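You operate a simulated robot arm through the tools that you are given. There is no shell and no other tool. Be economical: measure what you need, move in short steps, check, and stop when the job is done.

You run a simulated robot arm. Do the job below in one go: nothing can be reset, and whatever is moved stays where it is left.

Task
Open the leads drawer, take the red coil and leave it in the inside of the leads drawer, then shut the drawer. Push the right test drawer shut. Close the left test drawer. Put the yellow tape roll on the top of the long bench away on the top of the shelf table. Fetch the blue bin and stand it on the front table end. Take the green plug from the top of the wooden table and leave it on top of the blue tape roll there. Put the yellow sleeve from the top of the small table on the white job card there and the white sleeve on the beige tag there. Take the steel bottle on the top of the small table and put it away on the sheet table. Take the red tape roll from the top of the wooden table and leave it on the beige check card there. Put the dotted roll on the top of the wooden table away on the left bay of the roll shelf. Open the green box lid. The order is free. Set down upright: blue bin, steel bottle, dotted roll.

The check looks at the end state, three seconds after you hand in, the way a careful person would. Anything else that was tipped, shoved, dropped, spilled or broken makes it a failure. A push-on lid holds only when it is set on centred and level and pressed home; a screw cap is set on level and turned clockwise until tight. Flat cloth is picked up by pressing the open fingertips on it (5 to 10 N) and closing them slowly along it; thin cloth reads only 2 to 8 mm in the jaws.

Robot
A 6-joint arm with a four-finger gripper on a trunk, on a base that drives. Base frame: it is fixed to the floor where the robot stands at the start and does not move with it; the origin is under the middle of the robot, x ahead of it, y to its left, z up; the surface under the hand at the start is at about z = 0.82. Readings come in m, degrees, newtons and seconds.
With the tool pointing down near the work surface it reaches from about 0.16 to 0.66 m from the robot's upright axis, wherever it stands. Its first joint turns from -166.0 to 166.0 degrees. Places, roughly: blue bin (22x22x30 cm) [0.3, 1.4, 1]; blue tape roll (8x8x4 cm) [-2.1, 8.5, 0.8]; check card [-2, 9.25, 0.75]; dotted roll [-2.25, 9, 0.75]; front table end [-1.3, -2.3, 0.8]; green box lid [-6, 4.3, 0.8]; green plug (4x4x4 cm) [-1.8, 8.5, 0.8]; inside of the leads drawer [0.6, 0.1, 0.6]; job card [-1.75, 7.5, 0.75]; leads drawer [0.5, 0, 0.7]; left bay of the roll shelf [-1.4, 6.6, 1.3]; left test drawer [-0.8, 3.3, 0.7]; red coil [0, 2.75, 0.75]; red tape roll (5x5x3 cm) [-2.4, 8.8, 0.8]; right test drawer [-0.5, 2.6, 0.7]; sheet table [-5.3, 2.3, 0.8]; sleeve [-1.5, 7.5, 0.75]; steel bottle (8x8x28 cm) [-1.8, 7.3, 0.9]; tag [-1.5, 7, 0.75]; top of the shelf table [-1.1, -0.8, 0.8]; yellow tape roll (8x8x4 cm) [0.3, 1.7, 0.8]. Payload 3.43 kg.
Tool frame: the origin (TCP) lies between the finger pads and is the grasp point; the fingertips stand 0.03 m ahead of it; z points along the fingers, y is the line along which they close. The gripper opens to 0.12 m. The gripper's body begins 0.085 m behind the TCP.
Orientation is that of the tool frame in the base frame, as a unit quaternion [w, x, y, z]. With the fingers straight down and closing along the base's y, the tool's x points along the base's -x, its y along +y and its z along -z.

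Tools
- The arm moves only by the tool jog_arm. Its argument "series" is a list of rows, each a list of 3 entries, a list of its own where there are three numbers: the closure, from 0 (fully open) to 1 (shut), then the shift along the base's x, y, z in m, then the turn, a rotation vector about the base's x, y, z in degrees. In form: [[hand, [x, y, z], [rx, ry, rz]], ...]. A call has 1 to 8 rows; each row is the pose to reach, as a shift and turn from the pose commanded when the call began. Each row takes 0.2 s and may step no farther than 0.05 m and 8.6 degrees from the row before; otherwise, or with a gripper value out of range, the whole call is refused. Where a pose cannot be reached the arm comes as near as it can. A force on the tool above 40 N (or 10 N above the force at the start of the call, whichever is more), or a blocked arm, ends the call early, and 0.2 s more pass. Each finger halts on what it meets, pressing with about 26 N; the grip force reading is that of the motor and also rises with nothing between the fingers. The clock runs only during rows and for 0.2 s after the last one: add rows that repeat a pose to give the fingers time. The reply holds the time, the measured pose of the TCP, the force on the tool along the base axes, the opening and the grip force, in the units named above and with some noise, with the torque about the TCP (base axes, N m) and any sound that the robot's microphone picked up, and new pictures: "show" is both (left out), scene, wrist or none.
- Cameras (640 x 400 px; columns grow to the right, rows downward): "scene" is now at [-0.0146, 0.0851, 1.7395]; the picture's right is [-0.99, -0.10, 0.00], its down [-0.09, 0.93, -0.36] and it looks along [0.04, -0.36, -0.93] (base axes); focal length 273 px, centre (320, 200). "wrist" rides on the gripper at [0.071, -0.017, -0.121] in the tool frame; the picture's right is [0.23, 0.97, 0.00], its down [-0.81, 0.19, -0.55] and it looks along [-0.54, 0.13, 0.83] (tool axes); focal length 275 px, centre (320, 200). There is no depth. A picture from a camera that has moved, and an enlarged one, comes with that camera's place and axes in the base frame and with its lens.
- raise_lower(by): slides the trunk up (or, below 0, down) by that many m; the arm and the scene camera ride with it, the base frame stays. It gives what a move gives, with no picture.
- base_move(legs): drives the robot by 1 to 6 legs, each [ahead, left, turn to the left] in m, m and degrees, along the robot's own axes; the way and the turn of a leg run together, so that a leg with both is an arc; at most 1.5 m and 180 degrees a leg. The arm and the cameras ride along, it lands a little off, and it stops where it bumps. It gives what a move gives, and a new picture of the scene camera.
- aim_head(pan, tilt): turns the head with the scene camera to pan (to the left, within 120 degrees either way) and tilt (down, from -29 to 69), counted from straight ahead of the robot. It gives what a move gives, and a new picture of the scene camera.
- zoom(camera, box): a new picture of the part [left, top, right, bottom] of that camera's present view, enlarged. The clock stands still meanwhile.
- close_job(): hands the job in; it is judged then, once.

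Go step by step. Nothing tells you exact positions but the pictures and the camera data: compare them with the known pose of the tool, close in by small moves and look again before you grip or let go. The budget is 556 turns and 360 pictures, counting those below and the enlarged ones. Unless the task says otherwise, let go and move clear before handing in, and close with one line.

The tools are called after "Call:" as name(argument=value, ...) on one line, values as JSON. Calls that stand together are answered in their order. jog_arm: Moves the arm, as the interface text tells. Its arguments: {"type":"object","properties":{"series":{"type":"array"},"show":{"type":"string","enum":["both","scene","wrist","none"]}},"required":["series"]} The other tools are called the same way: raise_lower (by) slides the trunk up or down; base_move (legs) drives the base; aim_head (pan, tilt) turns the head that bears the scene camera; zoom (camera, box) takes an enlarged picture of a part of a camera's view; close_job () hands the job in.

At the start:

```text
time_s: 0.0
eef_pos: [0.4121, -0.1883, 0.8931]
tool_rot: [0.0, -0.001, 1.0, 0.001]
wrist_force: [-0.4, -0.7, 0.7]
moment: [-0.01, 0.0, 0.0]
opening: 0.1199
finger_force: 0.0
trunk travel left (down, up): [-0.275, 0.165]
robot x, y, heading: [-0.0018, -0.0049, 0.1]
head pan, tilt: [-84.3, 68.8]
```

scene: 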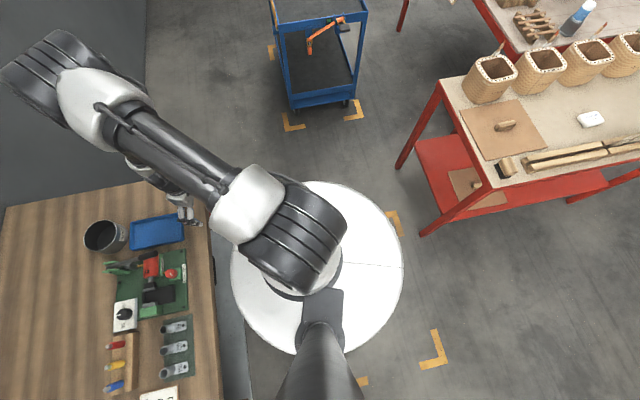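
wrist: 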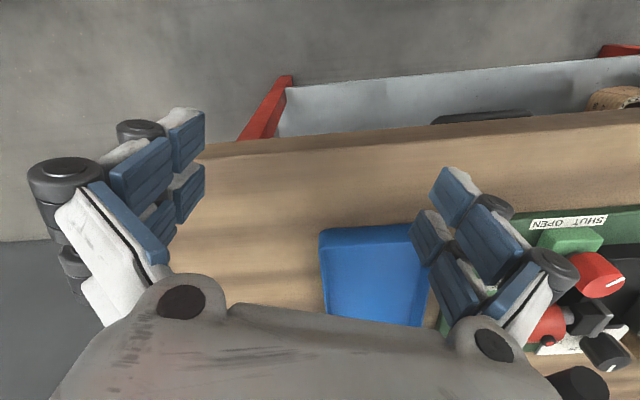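

I see the bench ahead of the robot with various fixtures; I need a survey first. I'll look ahead and to the left.

Call:
aim_head(pan=0, tilt=45)

Call:
aim_head(pan=70, tilt=25)

Call:
aim_head(pan=120, tilt=15)

Call:
aim_head(pan=-110, tilt=25)

```text
time_s: 1.6
eef_pos: [0.411, -0.1882, 0.8936]
tool_rot: [0.0, 0.0, 1.0, -0.001]
wrist_force: [0.6, -0.1, 0.4]
moment: [0.0, 0.03, -0.02]
opening: 0.1201
finger_force: 0.2
trunk travel left (down, up): [-0.275, 0.165]
robot x, y, heading: [-0.0009, 0.0005, 0.1]
head pan, tilt: [0.0, 45.0]
camera scene: at [0.0612, 0.1406, 1.7684], right [0.0, -1.0, 0.0], down [-0.71, 0.0, -0.71], along [0.71, 0.0, -0.71], focal length 273 px, centre (320, 200)
```

scene: 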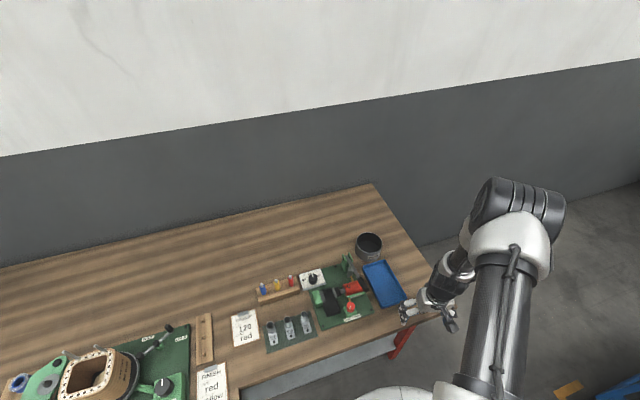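

```text
time_s: 3.0
eef_pos: [0.4128, -0.1878, 0.8937]
tool_rot: [0.0, 0.0, 1.0, -0.001]
wrist_force: [0.2, -0.4, 0.1]
moment: [0.0, 0.02, -0.01]
opening: 0.1199
finger_force: 0.1
trunk travel left (down, up): [-0.275, 0.165]
robot x, y, heading: [-0.002, -0.0004, -0.1]
head pan, tilt: [70.0, 25.0]
camera scene: at [0.0115, 0.2273, 1.799], right [0.94, -0.34, 0.0], down [-0.14, -0.4, -0.91], along [0.31, 0.85, -0.42], focal length 273 px, centre (320, 200)
```

scene: 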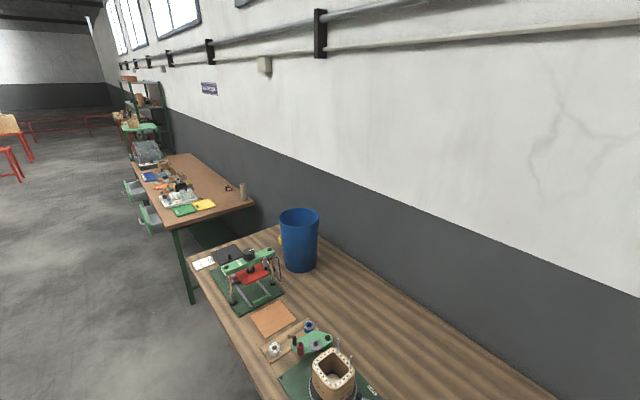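

```text
time_s: 4.2
eef_pos: [0.411, -0.187, 0.8931]
tool_rot: [0.0, 0.0, 1.0, 0.0]
wrist_force: [-0.4, -0.3, 0.2]
moment: [0.0, 0.03, 0.04]
opening: 0.12
finger_force: 0.0
trunk travel left (down, up): [-0.275, 0.165]
robot x, y, heading: [0.0031, -0.0021, 0.0]
head pan, tilt: [120.0, 15.0]
camera scene: at [-0.0667, 0.2217, 1.8152], right [0.87, 0.5, 0.0], down [0.13, -0.22, -0.97], along [-0.48, 0.84, -0.26], focal length 273 px, centre (320, 200)
```

scene: 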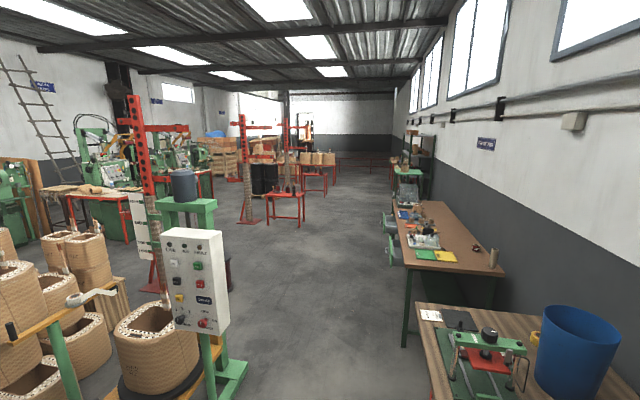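

```text
time_s: 7.5
eef_pos: [0.4121, -0.1873, 0.8942]
tool_rot: [0.0, 0.0, 1.0, 0.0]
wrist_force: [0.1, -0.2, 0.2]
moment: [0.01, -0.02, 0.02]
opening: 0.1202
finger_force: 0.1
trunk travel left (down, up): [-0.275, 0.165]
robot x, y, heading: [-0.0044, 0.0003, 0.1]
head pan, tilt: [-110.0, 25.0]
camera scene: at [-0.0516, 0.0541, 1.799], right [-0.94, 0.34, 0.0], down [0.14, 0.4, -0.91], along [-0.31, -0.85, -0.42], focal length 273 px, centre (320, 200)
```

scene: 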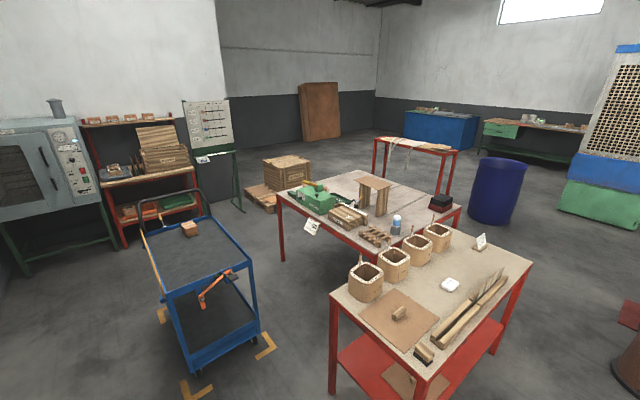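

The room is mapped roughly. I start with the leads drawer: back off a bit and look at its front.

Call:
base_move(legs=[[-0.4, 0.1, 0]])

Call:
aim_head(pan=0, tilt=60)

```text
time_s: 10.0
eef_pos: [0.0155, -0.0893, 0.8941]
tool_rot: [0.0, 0.004, 1.0, 0.0]
wrist_force: [-1.0, -0.5, -0.1]
moment: [0.0, -0.03, -0.01]
opening: 0.1199
finger_force: 0.1
trunk travel left (down, up): [-0.275, 0.165]
robot x, y, heading: [-0.3942, 0.1009, -0.5]
head pan, tilt: [-110.0, 25.0]
camera scene: at [-0.4464, 0.1562, 1.7989], right [-0.94, 0.35, 0.0], down [0.15, 0.4, -0.91], along [-0.32, -0.85, -0.42], focal length 273 px, centre (320, 200)
```

scene: 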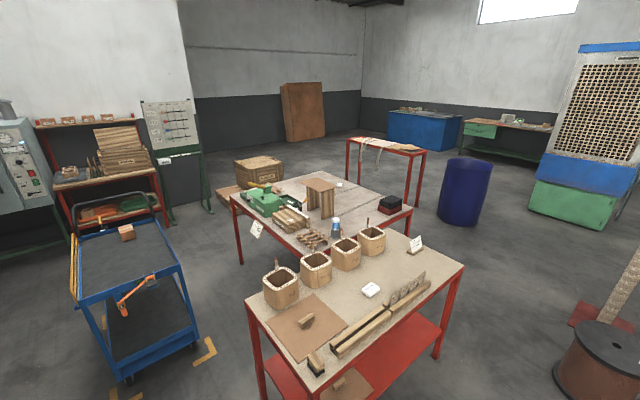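

```text
time_s: 11.9
eef_pos: [0.0157, -0.0899, 0.8931]
tool_rot: [0.0, 0.004, 1.0, 0.0]
wrist_force: [0.5, -0.3, -0.3]
moment: [0.01, -0.01, -0.01]
opening: 0.1202
finger_force: 0.1
trunk travel left (down, up): [-0.275, 0.165]
robot x, y, heading: [-0.393, 0.102, -0.7]
head pan, tilt: [0.0, 60.0]
camera scene: at [-0.3466, 0.2416, 1.7489], right [-0.01, -1.0, 0.0], down [-0.87, 0.01, -0.5], along [0.5, 0.0, -0.87], focal length 273 px, centre (320, 200)
```

scene: 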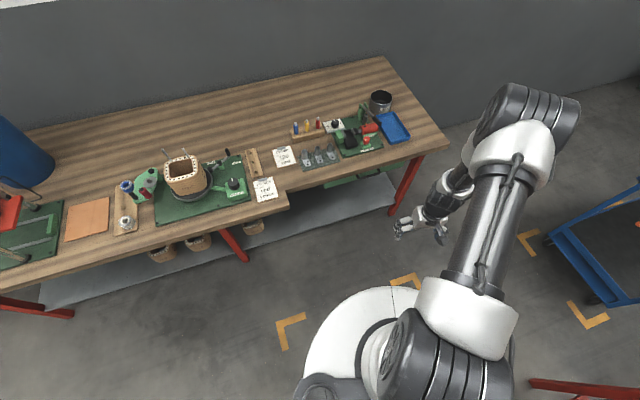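

The bench front slants about 19°. I'll turn to face it squarely, back off and lower the trunk to see the drawer front.

Call:
base_move(legs=[[0, 0, 19], [-0.4, 0.15, 0]])

Call:
raise_lower(by=-0.27)

Call:
aim_head(pan=0, tilt=40)

```text
time_s: 15.6
eef_pos: [-0.3769, 0.0658, 0.8936]
tool_rot: [0.0, -0.162, 0.987, -0.001]
wrist_force: [-0.3, 0.0, 0.1]
moment: [0.02, -0.01, -0.01]
opening: 0.12
finger_force: 0.1
trunk travel left (down, up): [-0.275, 0.165]
robot x, y, heading: [-0.8254, 0.1159, 18.4]
head pan, tilt: [0.0, 60.0]
camera scene: at [-0.8277, 0.2603, 1.7489], right [0.32, -0.95, 0.0], down [-0.82, -0.28, -0.5], along [0.47, 0.16, -0.87], focal length 273 px, centre (320, 200)
```

scene: 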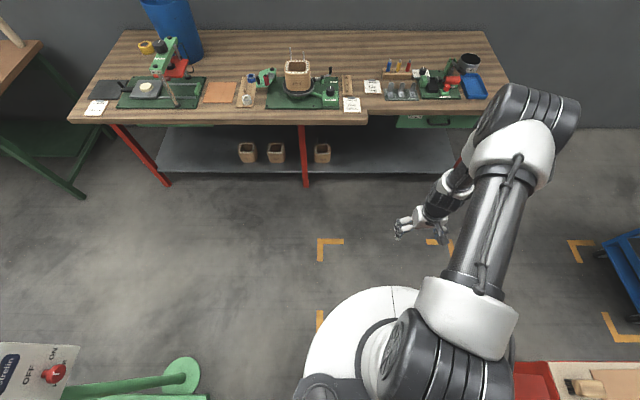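

```text
time_s: 18.3
eef_pos: [-0.3754, 0.066, 0.6224]
tool_rot: [0.0, -0.162, 0.987, 0.0]
wrist_force: [0.2, -0.3, 0.4]
moment: [0.0, 0.03, -0.03]
opening: 0.1199
finger_force: 0.1
trunk travel left (down, up): [-0.005, 0.435]
robot x, y, heading: [-0.8281, 0.1142, 18.8]
head pan, tilt: [0.0, 60.0]
```

```text
time_s: 19.1
eef_pos: [-0.3757, 0.0655, 0.6236]
tool_rot: [0.0, -0.162, 0.987, 0.0]
wrist_force: [0.3, 0.0, 0.5]
moment: [0.01, -0.01, -0.04]
opening: 0.1199
finger_force: 0.1
trunk travel left (down, up): [-0.005, 0.435]
robot x, y, heading: [-0.8282, 0.1127, 18.5]
head pan, tilt: [0.0, 40.0]
camera scene: at [-0.8094, 0.2661, 1.5056], right [0.32, -0.95, 0.0], down [-0.61, -0.21, -0.77], along [0.73, 0.24, -0.64], focal length 273 px, centre (320, 200)
```

scene: 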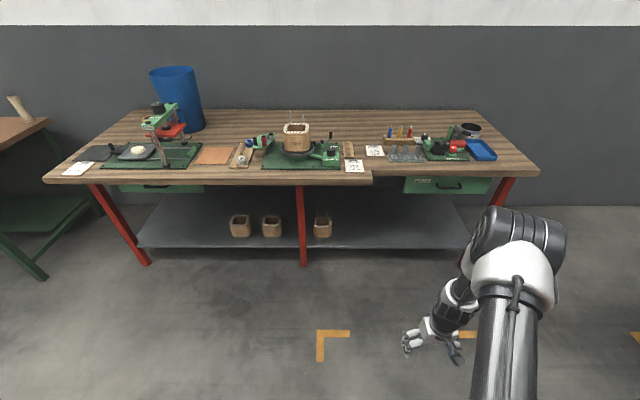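

The green drawer at the bench's right end is at about (0.45, 0, 0.68), matching the leads drawer. I'll zoom in on its handle.

Call:
zoom(camera="scene", box=[360, 140, 540, 250])

```text
3.56 times, centred on (450, 195) of scene
camera zoom: at [-0.8094, 0.2661, 1.5056], right [0.32, -0.95, 0.0], down [-0.61, -0.21, -0.77], along [0.73, 0.24, -0.64], focal length 970 px, centre (-142, 218)
```

zoom: 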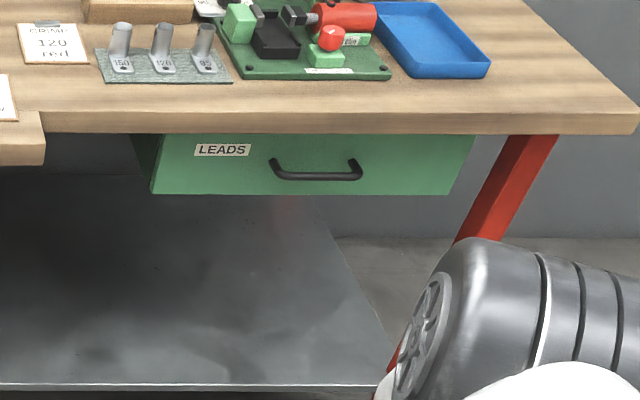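

The handle is a horizontal bar at about (0.365, 0.01, 0.73). I'll turn the tool to point forward with its jaws closing vertically.

Call:
jog_arm(series=[[0, [0, 0, 0.02], [5.85, -2.905, -4.62]], [0, [0, 0, 0.04], [11.7, -5.81, -9.24]], [0, [0, 0, 0.06], [17.55, -8.72, -13.86]], [0, [0, 0, 0.08], [23.4, -11.62, -18.48]], [0, [0, 0, 0.1], [29.26, -14.53, -23.1]], [0, [0, 0, 0.1], [35.1, -17.43, -27.7]], [0, [0, 0, 0.1], [40.96, -20.33, -32.33]], [0, [0, 0, 0.1], [46.8, -23.24, -36.95]]], show="none")

Call:
jog_arm(series=[[0, [0, 0, 0], [5.85, -2.905, -4.62]], [0, [0, 0, 0], [11.7, -5.81, -9.24]], [0, [0, 0, 0], [17.55, -8.72, -13.86]], [0, [0, 0, 0], [23.4, -11.62, -18.48]], [0, [0, 0, 0], [29.26, -14.53, -23.1]], [0, [0, 0, 0], [35.1, -17.43, -27.7]], [0, [0, 0, 0], [40.96, -20.33, -32.33]]], show="both")

```text
time_s: 20.9
eef_pos: [-0.3761, 0.0646, 0.7246]
tool_rot: [0.255, 0.164, 0.886, 0.352]
wrist_force: [-0.1, 0.2, 0.3]
moment: [-0.04, -0.01, 0.02]
opening: 0.1202
finger_force: 0.0
out of reach, approached as far as the arm can: row 1
trunk travel left (down, up): [-0.005, 0.435]
robot x, y, heading: [-0.8264, 0.1121, 18.6]
head pan, tilt: [0.0, 40.0]
```

```text
time_s: 22.5
eef_pos: [-0.3766, 0.0661, 0.7223]
tool_rot: [0.414, 0.412, 0.573, 0.575]
wrist_force: [-0.2, -0.7, 0.4]
moment: [-0.01, 0.02, 0.0]
opening: 0.1201
finger_force: 0.1
trunk travel left (down, up): [-0.005, 0.435]
robot x, y, heading: [-0.8275, 0.1155, 18.7]
head pan, tilt: [0.0, 40.0]
camera scene: at [-0.8094, 0.2662, 1.5056], right [0.32, -0.95, 0.0], down [-0.61, -0.21, -0.77], along [0.73, 0.24, -0.64], focal length 273 px, centre (320, 200)
camera wrist: at [-0.5127, 0.094, 0.7062], right [-0.07, 0.22, 0.97], down [-0.27, -0.94, 0.19], along [0.96, -0.25, 0.13], focal length 275 px, centre (320, 200)
```

scene: 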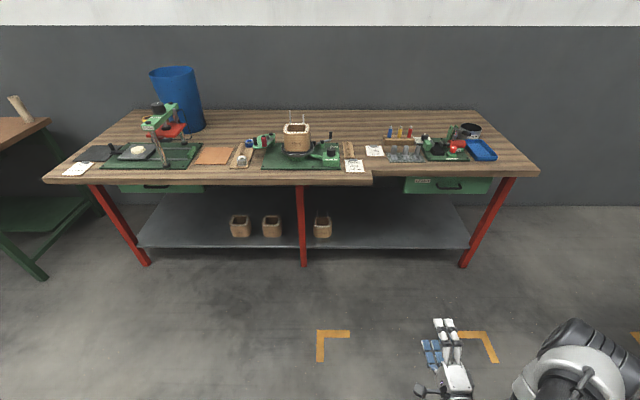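
wrist: 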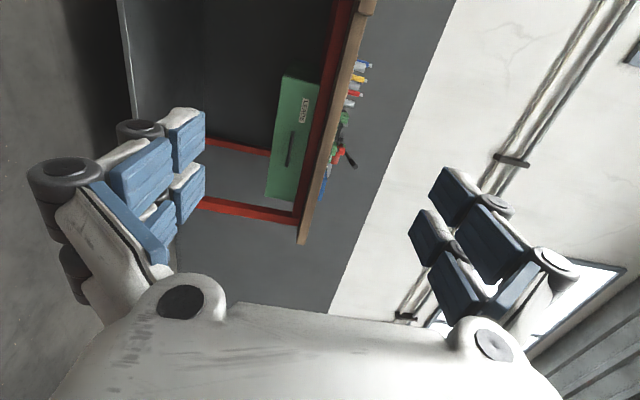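

Triangulating puts the handle near (0.40, 0.005, 0.70). I drive forward and right so the gripper lines up with it.

Call:
base_move(legs=[[0.45, -0.305, 0]])

Call:
zoom(camera="wrist", box=[0, 0, 640, 400])

```text
time_s: 25.6
eef_pos: [0.1425, -0.0821, 0.7225]
tool_rot: [0.414, 0.414, 0.573, 0.573]
wrist_force: [0.7, -0.3, -0.4]
moment: [0.02, -0.01, -0.01]
opening: 0.12
finger_force: 0.0
trunk travel left (down, up): [-0.005, 0.435]
robot x, y, heading: [-0.3079, -0.0352, 18.4]
head pan, tilt: [0.0, 40.0]
camera scene: at [-0.2899, 0.1196, 1.5056], right [0.31, -0.95, 0.0], down [-0.61, -0.2, -0.77], along [0.73, 0.24, -0.64], focal length 273 px, centre (320, 200)
```

scene: 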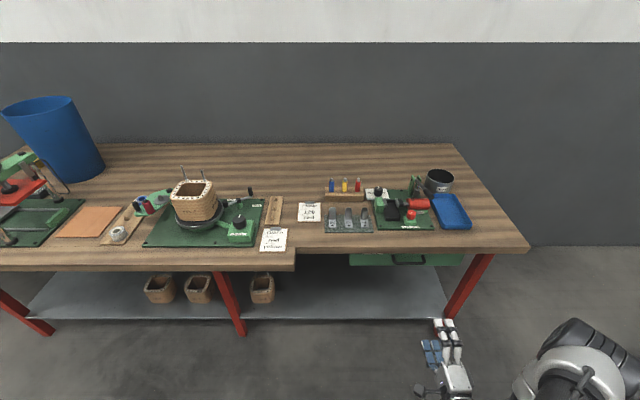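

```text
1.00 times, centred on (320, 200) of wrist (not enlarged: the box is as wide or as high as the picture)
camera zoom: at [0.0057, -0.0542, 0.7061], right [-0.07, 0.22, 0.97], down [-0.27, -0.94, 0.19], along [0.96, -0.25, 0.13], focal length 275 px, centre (320, 200)
```

zoom: 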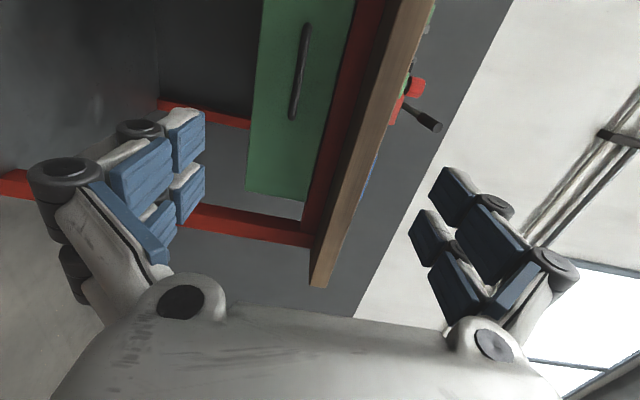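

The handle is at about (0.405, 0.011, 0.695), lined up laterally with the gripper. I advance with the jaws half open and look.

Call:
jog_arm(series=[[0.2, [0, 0, -0.028], [0, 0, 0]], [0.5, [0.04, 0.014, -0.028], [0, 0, 0]], [0.5, [0.08, 0.028, -0.028], [0, 0, 0]], [0.5, [0.12, 0.042, -0.028], [0, 0, 0]], [0.5, [0.16, 0.056, -0.028], [0, 0, 0]], [0.5, [0.19, 0.065, -0.028], [0, 0, 0]], [0.5, [0.19, 0.065, -0.028], [0, 0, 0]]], show="wrist")

```text
time_s: 27.2
eef_pos: [0.3325, -0.0199, 0.6933]
tool_rot: [0.413, 0.414, 0.573, 0.573]
wrist_force: [-0.1, -0.9, 0.1]
moment: [-0.01, 0.02, -0.02]
opening: 0.0599
finger_force: 0.0
trunk travel left (down, up): [-0.005, 0.435]
robot x, y, heading: [-0.3068, -0.0331, 18.4]
head pan, tilt: [0.0, 40.0]
camera wrist: at [0.1954, 0.0086, 0.6763], right [-0.07, 0.22, 0.97], down [-0.27, -0.94, 0.19], along [0.96, -0.25, 0.13], focal length 275 px, centre (320, 200)
```

wrist: 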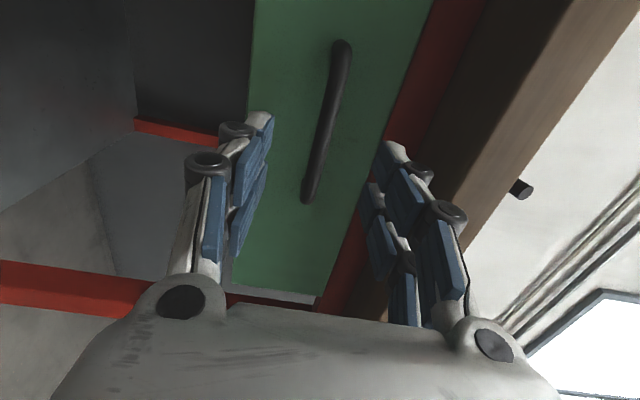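

The handle is right between the jaws' plane, about 7.5 cm ahead. I advance and close on it.

Call:
jog_arm(series=[[0.5, [0.037, 0.0185, 0.001], [0, 0, 0]], [0.5, [0.066, 0.028, 0.001], [0, 0, 0]], [0.8, [0.066, 0.028, 0.001], [0, 0, 0]], [1, [0.066, 0.028, 0.001], [0, 0, 0]], [1, [0.066, 0.028, 0.001], [0, 0, 0]], [1, [0.066, 0.028, 0.001], [0, 0, 0]], [1, [0.066, 0.028, 0.001], [0, 0, 0]]], show="wrist")

```text
time_s: 28.3
eef_pos: [0.3945, 0.0057, 0.694]
tool_rot: [0.415, 0.415, 0.572, 0.573]
wrist_force: [-14.7, -4.6, 6.9]
moment: [0.41, -0.54, 0.34]
opening: 0.0215
finger_force: 7.0
trunk travel left (down, up): [-0.005, 0.435]
robot x, y, heading: [-0.3087, -0.0334, 18.1]
head pan, tilt: [0.0, 40.0]
stopped in row 5: the force on the tool passed its limit at 44 N (the readings are from after the stop); the commanded pose is now the measured one
camera wrist: at [0.2575, 0.0364, 0.6774], right [-0.07, 0.22, 0.97], down [-0.27, -0.94, 0.19], along [0.96, -0.25, 0.13], focal length 275 px, centre (320, 200)
```

wrist: 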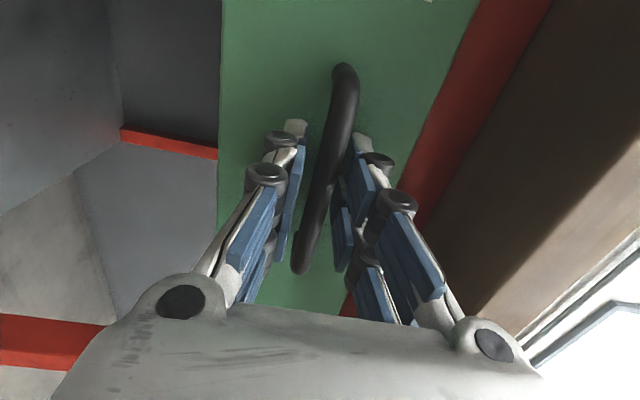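

The tips touched the drawer face slightly. I back off 1 cm and close the rest of the way.

Call:
jog_arm(series=[[0.8, [-0.008, -0.003, 0.003], [0, 0, 0]], [1, [-0.008, -0.003, 0.003], [0, 0, 0]], [1, [-0.008, -0.003, 0.003], [0, 0, 0]], [1, [-0.008, -0.003, 0.003], [0, 0, 0]]], show="none")

```text
time_s: 29.3
eef_pos: [0.3877, 0.0049, 0.6939]
tool_rot: [0.413, 0.416, 0.573, 0.573]
wrist_force: [1.1, 1.2, 0.3]
moment: [-0.24, -0.06, 0.01]
opening: 0.0106
finger_force: 43.8
trunk travel left (down, up): [-0.005, 0.435]
robot x, y, heading: [-0.309, -0.034, 18.6]
head pan, tilt: [0.0, 40.0]
```

The bar is gripped (1 cm opening). I pull straight back along the bench normal.

Call:
jog_arm(series=[[1, [-0.019, -0.0063, 0], [0, 0, 0]], [1, [-0.047, -0.0158, 0], [0, 0, 0]], [1, [-0.085, -0.0284, 0], [0, 0, 0]], [1, [-0.123, -0.041, 0], [0, 0, 0]], [1, [-0.161, -0.0537, 0], [0, 0, 0]], [1, [-0.199, -0.066, 0], [0, 0, 0]], [1, [-0.237, -0.079, 0], [0, 0, 0]]], show="both")

```text
time_s: 30.9
eef_pos: [0.1513, -0.0732, 0.6935]
tool_rot: [0.411, 0.417, 0.574, 0.572]
wrist_force: [-5.0, 11.1, -11.4]
moment: [-0.34, -0.12, -0.67]
opening: 0.0106
finger_force: 43.9
trunk travel left (down, up): [-0.005, 0.435]
robot x, y, heading: [-0.3115, -0.0327, 18.2]
head pan, tilt: [0.0, 40.0]
camera scene: at [-0.2907, 0.1203, 1.5054], right [0.31, -0.95, 0.0], down [-0.61, -0.2, -0.77], along [0.73, 0.24, -0.64], focal length 273 px, centre (320, 200)
camera wrist: at [0.0139, -0.0442, 0.6787], right [-0.06, 0.22, 0.97], down [-0.27, -0.94, 0.19], along [0.96, -0.25, 0.12], focal length 275 px, centre (320, 200)
```

scene: 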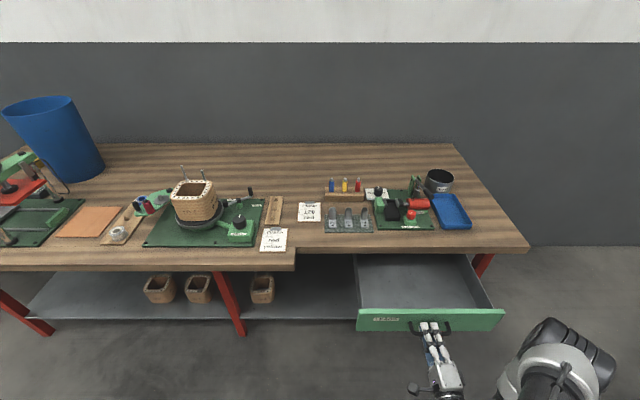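
wrist: 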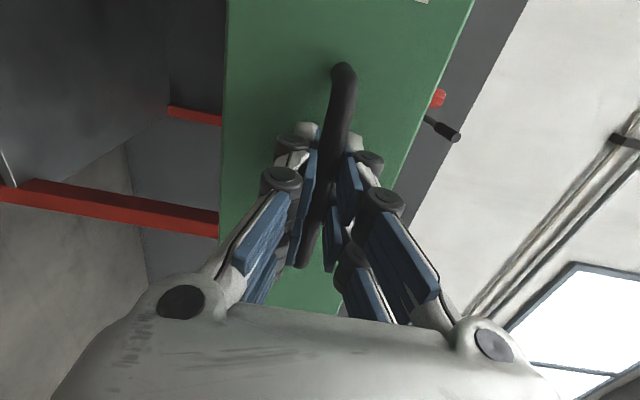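

The drawer is about 25 cm open. I release, back the base off and swing the tool back to pointing down.

Call:
jog_arm(series=[[0.7, [0, 0, 0], [0, 0, 0]], [0.5, [0, 0, 0], [0, 0, 0]], [0.5, [0, 0, 0], [0, 0, 0]], [0.5, [0, 0, 0], [0, 0, 0]]], show="none")

Call:
base_move(legs=[[-0.3, 0.1, 0]])

Call:
raise_lower(by=0.27)

Call:
jog_arm(series=[[0, [0, 0, 0], [-5.85, 2.905, 4.62]], [0, [0, 0, 0], [-11.7, 5.81, 9.24]], [0, [0, 0, 0], [-17.55, 8.72, 13.86]], [0, [0, 0, 0], [-23.4, 11.62, 18.48]], [0, [0, 0, 0], [-29.26, 14.53, 23.1]], [0, [0, 0, 0], [-35.1, 17.43, 27.7]], [0, [0, 0, 0], [-40.96, 20.33, 32.33]], [0, [0, 0, 0], [-46.8, 23.24, 36.95]]], show="none")

Call:
jog_arm(series=[[0, [0, 0, 0], [-5.85, 2.905, 4.62]], [0, [0, 0, 0.04], [-11.7, 5.81, 9.24]], [0, [0, 0, 0.08], [-17.55, 8.72, 13.86]], [0, [0, 0, 0.12], [-23.4, 11.62, 18.48]], [0, [0, 0, 0.14], [-29.26, 14.53, 23.1]], [0, [0, 0, 0.14], [-35.1, 17.43, 27.7]], [0, [0, 0, 0.14], [-40.96, 20.33, 32.33]]], show="scene")

```text
time_s: 31.9
eef_pos: [0.1533, -0.0742, 0.6956]
tool_rot: [0.413, 0.416, 0.574, 0.572]
wrist_force: [-0.1, -0.3, -0.7]
moment: [-0.03, 0.01, -0.02]
opening: 0.0602
finger_force: 0.0
trunk travel left (down, up): [-0.005, 0.435]
robot x, y, heading: [-0.3086, -0.0358, 18.4]
head pan, tilt: [0.0, 40.0]
```

```text
time_s: 34.0
eef_pos: [-0.1654, -0.0743, 0.6965]
tool_rot: [0.413, 0.417, 0.573, 0.572]
wrist_force: [0.6, -0.1, -0.4]
moment: [0.03, 0.0, 0.0]
opening: 0.0596
finger_force: 0.1
trunk travel left (down, up): [-0.005, 0.435]
robot x, y, heading: [-0.6234, -0.0367, 18.4]
head pan, tilt: [0.0, 40.0]
camera scene: at [-0.6085, 0.1204, 1.5057], right [0.31, -0.95, 0.0], down [-0.61, -0.2, -0.77], along [0.73, 0.24, -0.64], focal length 273 px, centre (320, 200)
```

scene: 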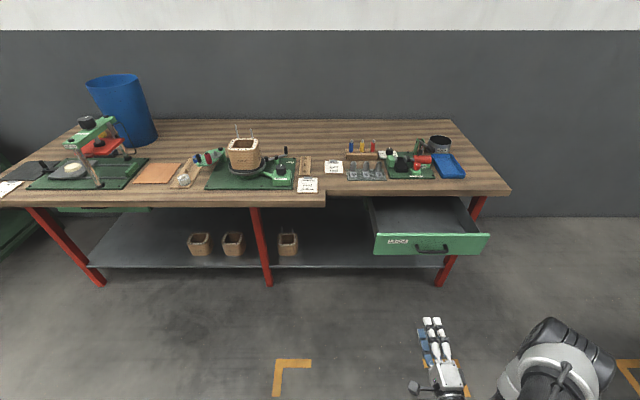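

```text
time_s: 36.7
eef_pos: [-0.166, -0.0729, 0.966]
tool_rot: [0.414, 0.416, 0.573, 0.572]
wrist_force: [0.8, -0.5, 0.2]
moment: [-0.03, -0.04, 0.01]
opening: 0.0602
finger_force: 0.0
trunk travel left (down, up): [-0.275, 0.165]
robot x, y, heading: [-0.6283, -0.0368, 18.5]
head pan, tilt: [0.0, 40.0]
```

```text
time_s: 38.5
eef_pos: [-0.1661, -0.0721, 0.9663]
tool_rot: [0.224, 0.127, 0.915, 0.309]
wrist_force: [-0.3, 1.2, 0.2]
moment: [-0.03, 0.01, -0.04]
opening: 0.12
finger_force: 0.0
trunk travel left (down, up): [-0.275, 0.165]
robot x, y, heading: [-0.6268, -0.033, 18.3]
head pan, tilt: [0.0, 40.0]
```

```text
time_s: 40.1
eef_pos: [-0.1651, -0.072, 1.1074]
tool_rot: [0.004, -0.161, 0.987, -0.002]
wrist_force: [0.3, -0.3, -0.8]
moment: [-0.01, 0.02, -0.01]
opening: 0.1198
finger_force: 0.2
trunk travel left (down, up): [-0.275, 0.165]
robot x, y, heading: [-0.6251, -0.032, 18.3]
head pan, tilt: [0.0, 40.0]
camera scene: at [-0.608, 0.1212, 1.7755], right [0.31, -0.95, 0.0], down [-0.61, -0.2, -0.77], along [0.73, 0.24, -0.64], focal length 273 px, centre (320, 200)
```

scene: 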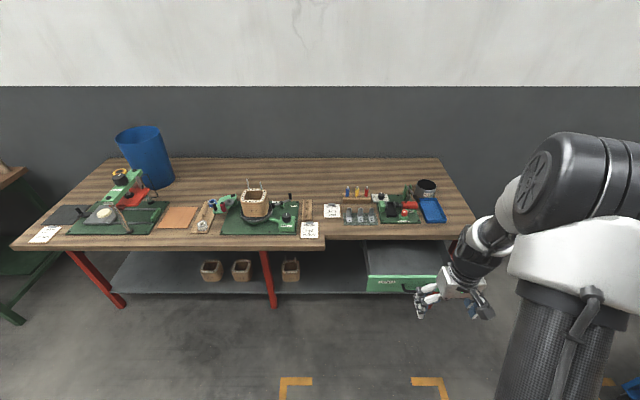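

Now I turn left to face north along the bench and look for a path to the test bench.

Call:
base_move(legs=[[0, 0, 90]])

Call:
aim_head(pan=0, tilt=35)

```text
time_s: 44.3
eef_pos: [-0.5714, 0.4254, 1.1067]
tool_rot: [-0.003, 0.801, -0.599, -0.001]
wrist_force: [0.2, 0.1, -0.2]
moment: [-0.01, -0.03, 0.0]
opening: 0.1202
finger_force: 0.1
trunk travel left (down, up): [-0.275, 0.165]
robot x, y, heading: [-0.6217, -0.0318, 106.5]
head pan, tilt: [0.0, 40.0]
camera scene: at [-0.7788, -0.0101, 1.7756], right [0.96, 0.28, 0.0], down [0.18, -0.62, -0.77], along [-0.22, 0.73, -0.64], focal length 273 px, centre (320, 200)
```

scene: 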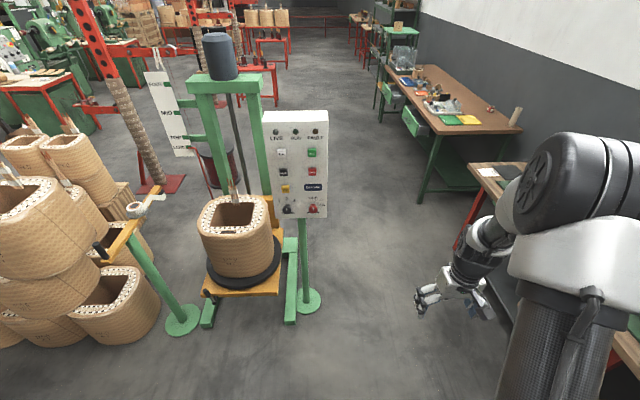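

```text
time_s: 45.0
eef_pos: [-0.5708, 0.4264, 1.1061]
tool_rot: [-0.004, 0.801, -0.598, -0.001]
wrist_force: [1.4, -0.1, -0.8]
moment: [-0.01, -0.03, 0.0]
opening: 0.12
finger_force: 0.1
trunk travel left (down, up): [-0.275, 0.165]
robot x, y, heading: [-0.6267, -0.037, 106.5]
head pan, tilt: [0.0, 35.0]
camera scene: at [-0.7796, -0.0071, 1.7832], right [0.96, 0.28, 0.0], down [0.16, -0.55, -0.82], along [-0.23, 0.79, -0.57], focal length 273 px, centre (320, 200)
```

scene: 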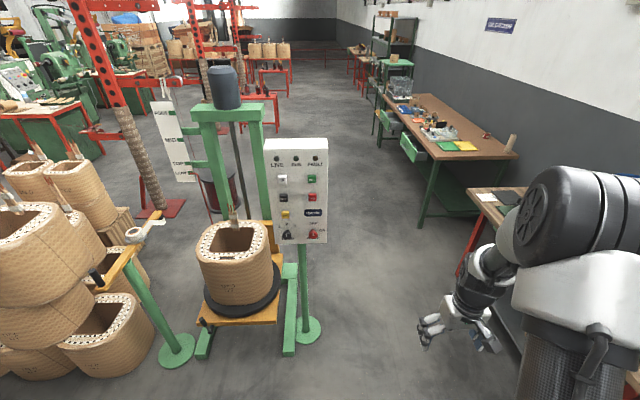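

The gap between the control panel and the long bench is about 1 m; I pass through its middle toward the test bench.

Call:
base_move(legs=[[0.877, -0.32, 0], [1.0, 0.1, 0]])

Call:
aim_head(pan=-40, tilt=40)

```text
time_s: 54.8
eef_pos: [-0.9368, 2.3041, 1.1062]
tool_rot: [-0.003, 0.809, -0.588, -0.001]
wrist_force: [-0.5, 0.0, -0.4]
moment: [0.0, 0.0, -0.01]
opening: 0.12
finger_force: 0.0
trunk travel left (down, up): [-0.275, 0.165]
robot x, y, heading: [-0.982, 1.8428, 107.6]
head pan, tilt: [0.0, 35.0]
camera scene: at [-1.1349, 1.8657, 1.7832], right [0.95, 0.31, 0.0], down [0.18, -0.55, -0.82], along [-0.25, 0.78, -0.57], focal length 273 px, centre (320, 200)
```

scene: 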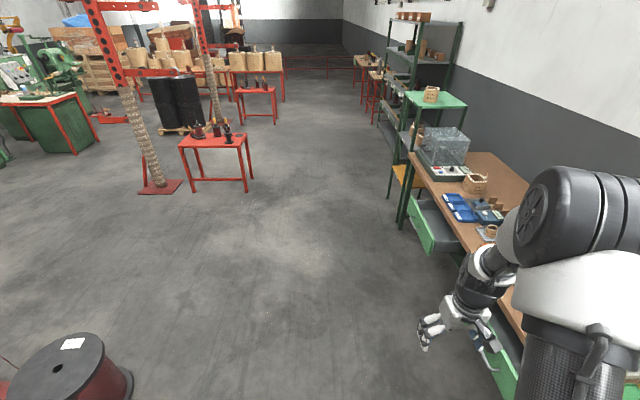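

```text
time_s: 55.8
eef_pos: [-0.9367, 2.3033, 1.107]
tool_rot: [-0.003, 0.809, -0.588, -0.002]
wrist_force: [-0.1, 1.2, 0.3]
moment: [0.02, -0.01, -0.04]
opening: 0.12
finger_force: 0.1
trunk travel left (down, up): [-0.275, 0.165]
robot x, y, heading: [-0.9815, 1.8461, 107.8]
head pan, tilt: [-40.0, 40.0]
camera scene: at [-1.0758, 1.8602, 1.7757], right [0.93, -0.38, 0.0], down [-0.24, -0.6, -0.77], along [0.29, 0.71, -0.64], focal length 273 px, centre (320, 200)
```

scene: 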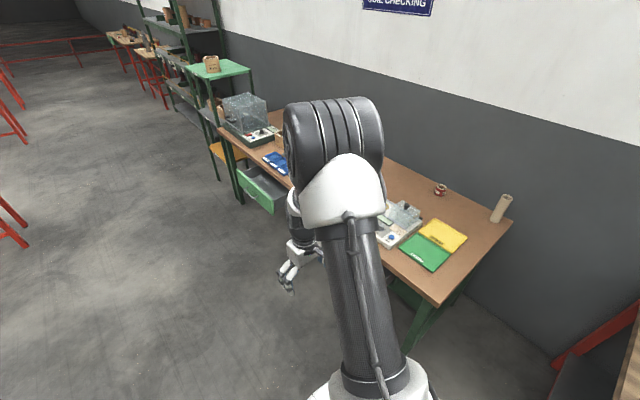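

The red coil shows near the wall side at about (0.07, 2.78). I zoom in on the bench.

Call:
zoom(camera="scene", box=[380, 150, 540, 250])

```text
4.00 times, centred on (460, 200) of scene
camera zoom: at [-1.0758, 1.8602, 1.7757], right [0.93, -0.38, 0.0], down [-0.24, -0.6, -0.77], along [0.29, 0.71, -0.64], focal length 1092 px, centre (-240, 200)
```

zoom: 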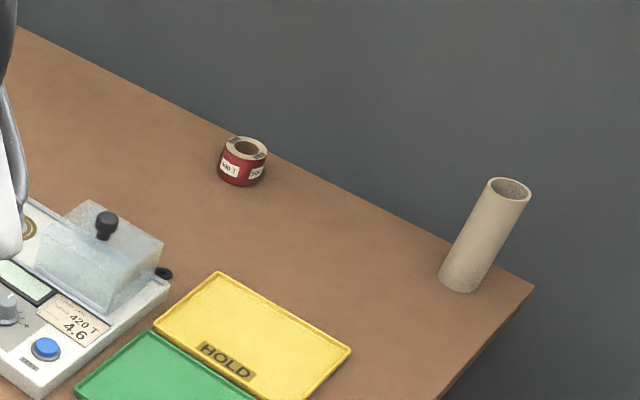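

I need to know how close the base can stand; look down at the robot's own footprint.

Call:
aim_head(pan=-100, tilt=69)

Call:
aim_head(pan=90, tilt=69)

```text
time_s: 57.1
eef_pos: [-0.9372, 2.3027, 1.1062]
tool_rot: [-0.003, 0.809, -0.588, -0.002]
wrist_force: [-0.4, -0.1, -0.8]
moment: [-0.03, 0.0, -0.01]
opening: 0.1201
finger_force: 0.0
trunk travel left (down, up): [-0.275, 0.165]
robot x, y, heading: [-0.9818, 1.8398, 107.9]
head pan, tilt: [-100.0, 68.8]
camera scene: at [-1.0524, 1.7891, 1.7395], right [0.14, -0.99, 0.0], down [-0.92, -0.13, -0.36], along [0.36, 0.05, -0.93], focal length 273 px, centre (320, 200)
```

scene: 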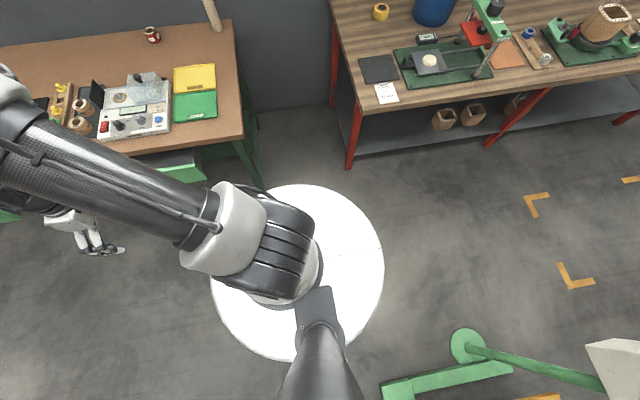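

```text
time_s: 59.9
eef_pos: [-0.9359, 2.3039, 1.1069]
tool_rot: [-0.003, 0.808, -0.589, -0.002]
wrist_force: [0.4, -0.9, 0.4]
moment: [-0.02, 0.01, 0.01]
opening: 0.1199
finger_force: 0.2
trunk travel left (down, up): [-0.275, 0.165]
robot x, y, heading: [-0.9812, 1.8452, 107.8]
head pan, tilt: [90.0, 68.8]
camera scene: at [-1.161, 1.7644, 1.7395], right [-0.31, 0.95, 0.0], down [0.89, 0.28, -0.36], along [-0.35, -0.11, -0.93], focal length 273 px, centre (320, 200)
```

scene: 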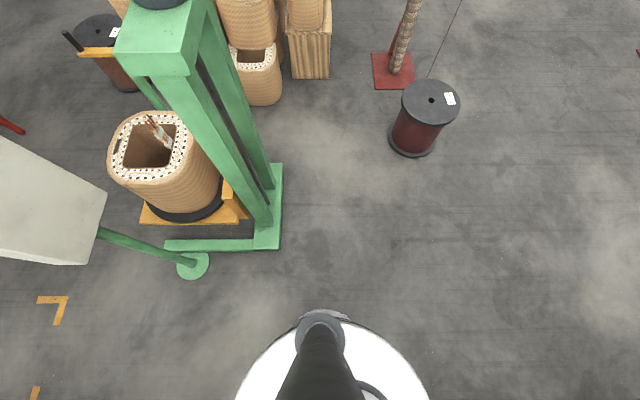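

The robot's disc sits well above the benches, so it may get close. I first go to the test bench's front to close its drawers: drive to about (-1.3, 2.58) and face the bench.

Call:
base_move(legs=[[0.8, 0.1, 0], [0, 0, -89]])

Call:
raise_lower(by=-0.27)

Call:
aim_head(pan=0, tilt=40)

```text
time_s: 68.1
eef_pos: [-0.8559, 2.538, 1.1066]
tool_rot: [0.003, -0.16, 0.987, 0.0]
wrist_force: [0.4, 0.6, -0.2]
moment: [0.02, 0.0, 0.0]
opening: 0.1199
finger_force: 0.0
trunk travel left (down, up): [-0.275, 0.165]
robot x, y, heading: [-1.3182, 2.5776, 17.8]
head pan, tilt: [90.0, 68.8]
camera scene: at [-1.3988, 2.7576, 1.7395], right [0.95, 0.31, 0.0], down [0.29, -0.89, -0.36], along [-0.11, 0.34, -0.93], focal length 273 px, centre (320, 200)
```

scene: 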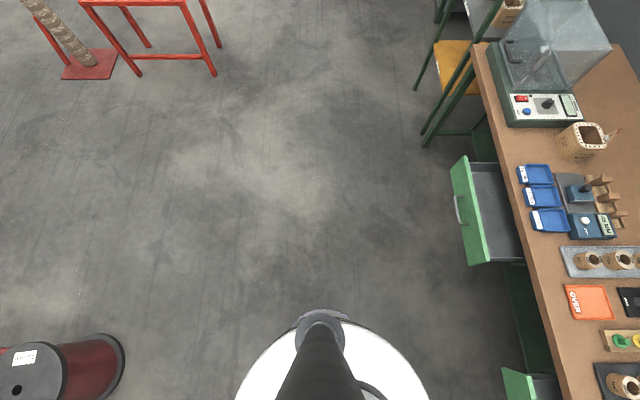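

```text
time_s: 70.8
eef_pos: [-0.8576, 2.5374, 0.8367]
tool_rot: [0.004, -0.16, 0.987, -0.001]
wrist_force: [0.2, -0.6, 0.1]
moment: [-0.03, -0.01, 0.0]
opening: 0.1199
finger_force: 0.2
trunk travel left (down, up): [-0.005, 0.435]
robot x, y, heading: [-1.3187, 2.5767, 18.2]
head pan, tilt: [90.0, 68.8]
```

```text
time_s: 72.5
eef_pos: [-0.8575, 2.5379, 0.8368]
tool_rot: [0.004, -0.16, 0.987, -0.001]
wrist_force: [0.4, -0.1, -0.5]
moment: [0.02, -0.02, 0.02]
opening: 0.1201
finger_force: 0.0
trunk travel left (down, up): [-0.005, 0.435]
robot x, y, heading: [-1.3189, 2.5774, 18.3]
head pan, tilt: [0.0, 40.0]
camera scene: at [-1.3005, 2.7313, 1.5056], right [0.31, -0.95, 0.0], down [-0.61, -0.2, -0.77], along [0.73, 0.24, -0.64], focal length 273 px, centre (320, 200)
```

scene: 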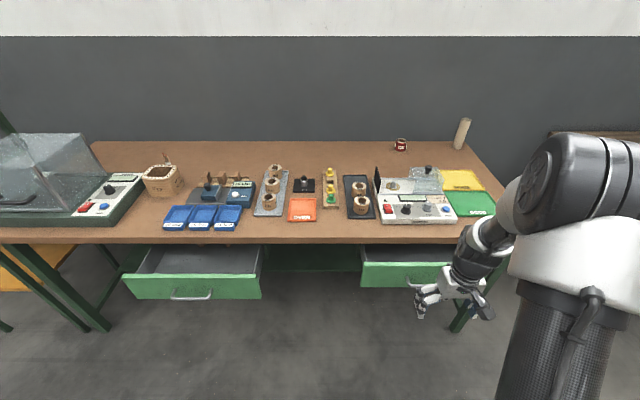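

Both test drawers stand open ~15–20 cm. I'll turn the tool forward (jaws vertical) again to push the right drawer shut by its face around the handle.

Call:
jog_arm(series=[[0, [0, 0, 0], [5.85, -2.905, -4.62]], [0, [0, 0, -0.02], [11.7, -5.81, -9.24]], [0, [0, 0, -0.04], [17.55, -8.72, -13.86]], [0.2, [0, 0, -0.06], [23.4, -11.62, -18.48]], [0.5, [0, 0, -0.08], [29.26, -14.53, -23.1]], [0.5, [0, 0, -0.1], [35.1, -17.43, -27.7]], [0.5, [0, 0, -0.12], [40.96, -20.33, -32.33]], [0.5, [0, 0, -0.13], [46.8, -23.24, -36.95]]], show="none")

Call:
jog_arm(series=[[0.5, [0, 0, 0], [5.85, -2.905, -4.62]], [0.5, [0, 0, 0], [11.7, -5.81, -9.24]], [0.5, [0, 0, 0], [17.55, -8.72, -13.86]], [0.5, [0, 0, 0], [23.4, -11.62, -18.48]], [0.5, [0, 0, 0], [29.26, -14.53, -23.1]], [0.5, [0, 0, 0], [35.1, -17.43, -27.7]], [0.5, [0, 0, 0], [40.96, -20.33, -32.33]]], show="both")

```text
time_s: 74.3
eef_pos: [-0.8582, 2.5368, 0.706]
tool_rot: [0.255, 0.169, 0.886, 0.35]
wrist_force: [-0.5, -0.7, -0.1]
moment: [0.0, 0.03, -0.02]
opening: 0.0603
finger_force: 0.1
trunk travel left (down, up): [-0.005, 0.435]
robot x, y, heading: [-1.3196, 2.5784, 18.1]
head pan, tilt: [0.0, 40.0]
```

```text
time_s: 75.9
eef_pos: [-0.8566, 2.5367, 0.7058]
tool_rot: [0.413, 0.417, 0.572, 0.573]
wrist_force: [1.3, -0.2, 0.0]
moment: [0.0, -0.01, -0.02]
opening: 0.06
finger_force: 0.0
trunk travel left (down, up): [-0.005, 0.435]
robot x, y, heading: [-1.3177, 2.5787, 18.3]
head pan, tilt: [0.0, 40.0]
camera scene: at [-1.3005, 2.7313, 1.5056], right [0.31, -0.95, 0.0], down [-0.61, -0.2, -0.77], along [0.73, 0.24, -0.64], focal length 273 px, centre (320, 200)
camera wrist: at [-0.9933, 2.5668, 0.6903], right [-0.07, 0.22, 0.97], down [-0.27, -0.94, 0.19], along [0.96, -0.25, 0.12], focal length 275 px, centre (320, 200)
```

scene: 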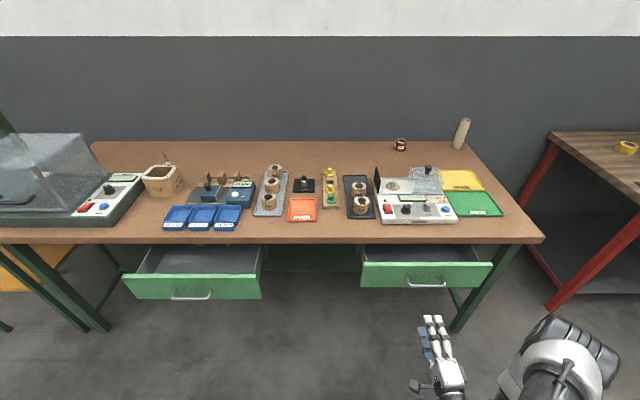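
wrist: 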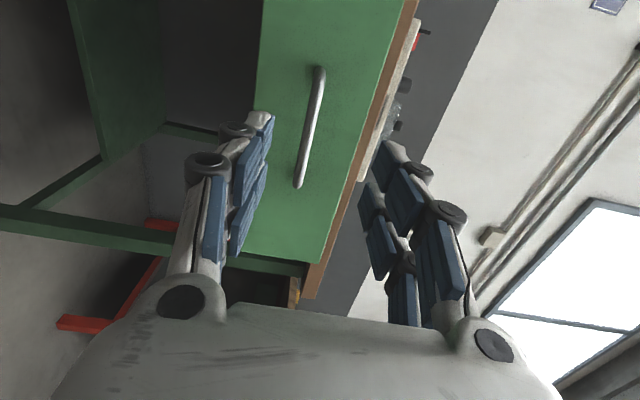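

Handle at about (-0.69, 2.56, 0.70). I line up and push forward until it stops.

Call:
jog_arm(series=[[0.5, [0.008, -0.024, -0.005], [0, 0, 0]], [0.5, [0.055, -0.008, -0.005], [0, 0, 0]], [0.5, [0.1, 0.007, -0.005], [0, 0, 0]], [0.5, [0.14, 0.02, -0.005], [0, 0, 0]], [0.5, [0.17, 0.03, -0.005], [0, 0, 0]], [0.5, [0.2, 0.04, -0.005], [0, 0, 0]], [0.5, [0.23, 0.05, -0.005], [0, 0, 0]], [0.5, [0.26, 0.06, -0.005], [0, 0, 0]]], show="both")

```text
time_s: 77.7
eef_pos: [-0.5963, 2.5989, 0.7009]
tool_rot: [0.413, 0.416, 0.574, 0.573]
wrist_force: [-2.5, 0.0, -0.1]
moment: [-0.01, -0.09, 0.05]
opening: 0.0608
finger_force: 0.8
trunk travel left (down, up): [-0.005, 0.435]
robot x, y, heading: [-1.3178, 2.5744, 18.4]
head pan, tilt: [0.0, 40.0]
camera scene: at [-1.3011, 2.7312, 1.5057], right [0.31, -0.95, 0.0], down [-0.61, -0.2, -0.77], along [0.73, 0.24, -0.64], focal length 273 px, centre (320, 200)
camera wrist: at [-0.733, 2.6282, 0.6847], right [-0.07, 0.22, 0.97], down [-0.27, -0.94, 0.19], along [0.96, -0.25, 0.12], focal length 275 px, centre (320, 200)
```

scene: 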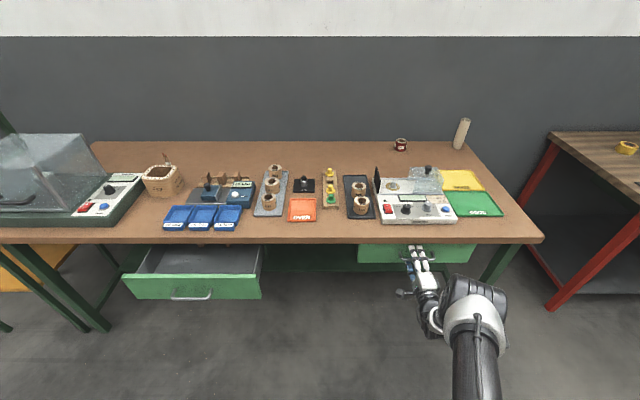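
wrist: 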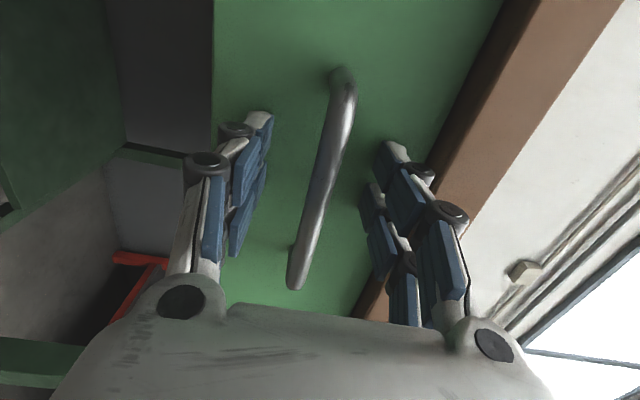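

Pushing works smoothly; I continue until the stop.

Call:
jog_arm(series=[[0.5, [0.0285, 0.0094, 0], [0, 0, 0]], [0.5, [0.0475, 0.0157, 0], [0, 0, 0]], [0.5, [0.0665, 0.022, 0], [0, 0, 0]], [0.5, [0.085, 0.028, 0], [0, 0, 0]], [0.5, [0.104, 0.0345, 0], [0, 0, 0]], [0.5, [0.123, 0.041, 0], [0, 0, 0]], [0.5, [0.142, 0.047, 0], [0, 0, 0]]], show="both")

```text
time_s: 78.0
eef_pos: [-0.5954, 2.5992, 0.6971]
tool_rot: [0.41, 0.417, 0.575, 0.572]
wrist_force: [-21.2, -1.7, 4.5]
moment: [0.1, -1.0, 0.09]
opening: 0.0675
finger_force: 6.5
trunk travel left (down, up): [-0.005, 0.435]
robot x, y, heading: [-1.3173, 2.576, 18.2]
head pan, tilt: [0.0, 40.0]
stopped in row 1: the force on the tool passed its limit at 64 N (the readings are from after the stop); the commanded pose is now the measured one
camera scene: at [-1.3031, 2.731, 1.5057], right [0.31, -0.95, 0.0], down [-0.61, -0.2, -0.77], along [0.73, 0.24, -0.64], focal length 273 px, centre (320, 200)
camera wrist: at [-0.7324, 2.6291, 0.6809], right [-0.06, 0.21, 0.97], down [-0.27, -0.94, 0.19], along [0.96, -0.25, 0.12], focal length 275 px, centre (320, 200)
```

scene: 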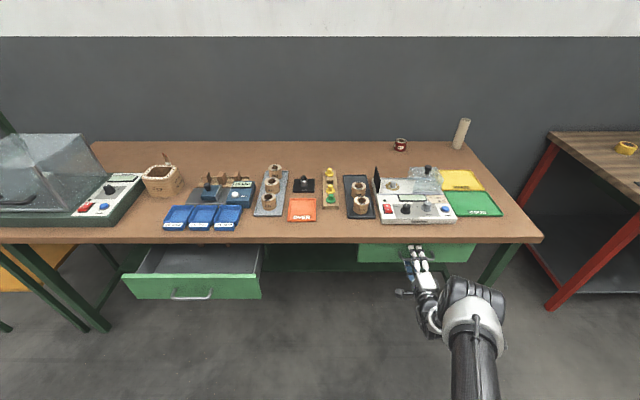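
wrist: 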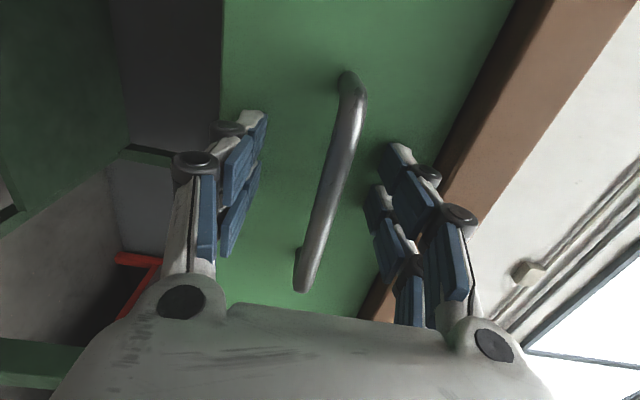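

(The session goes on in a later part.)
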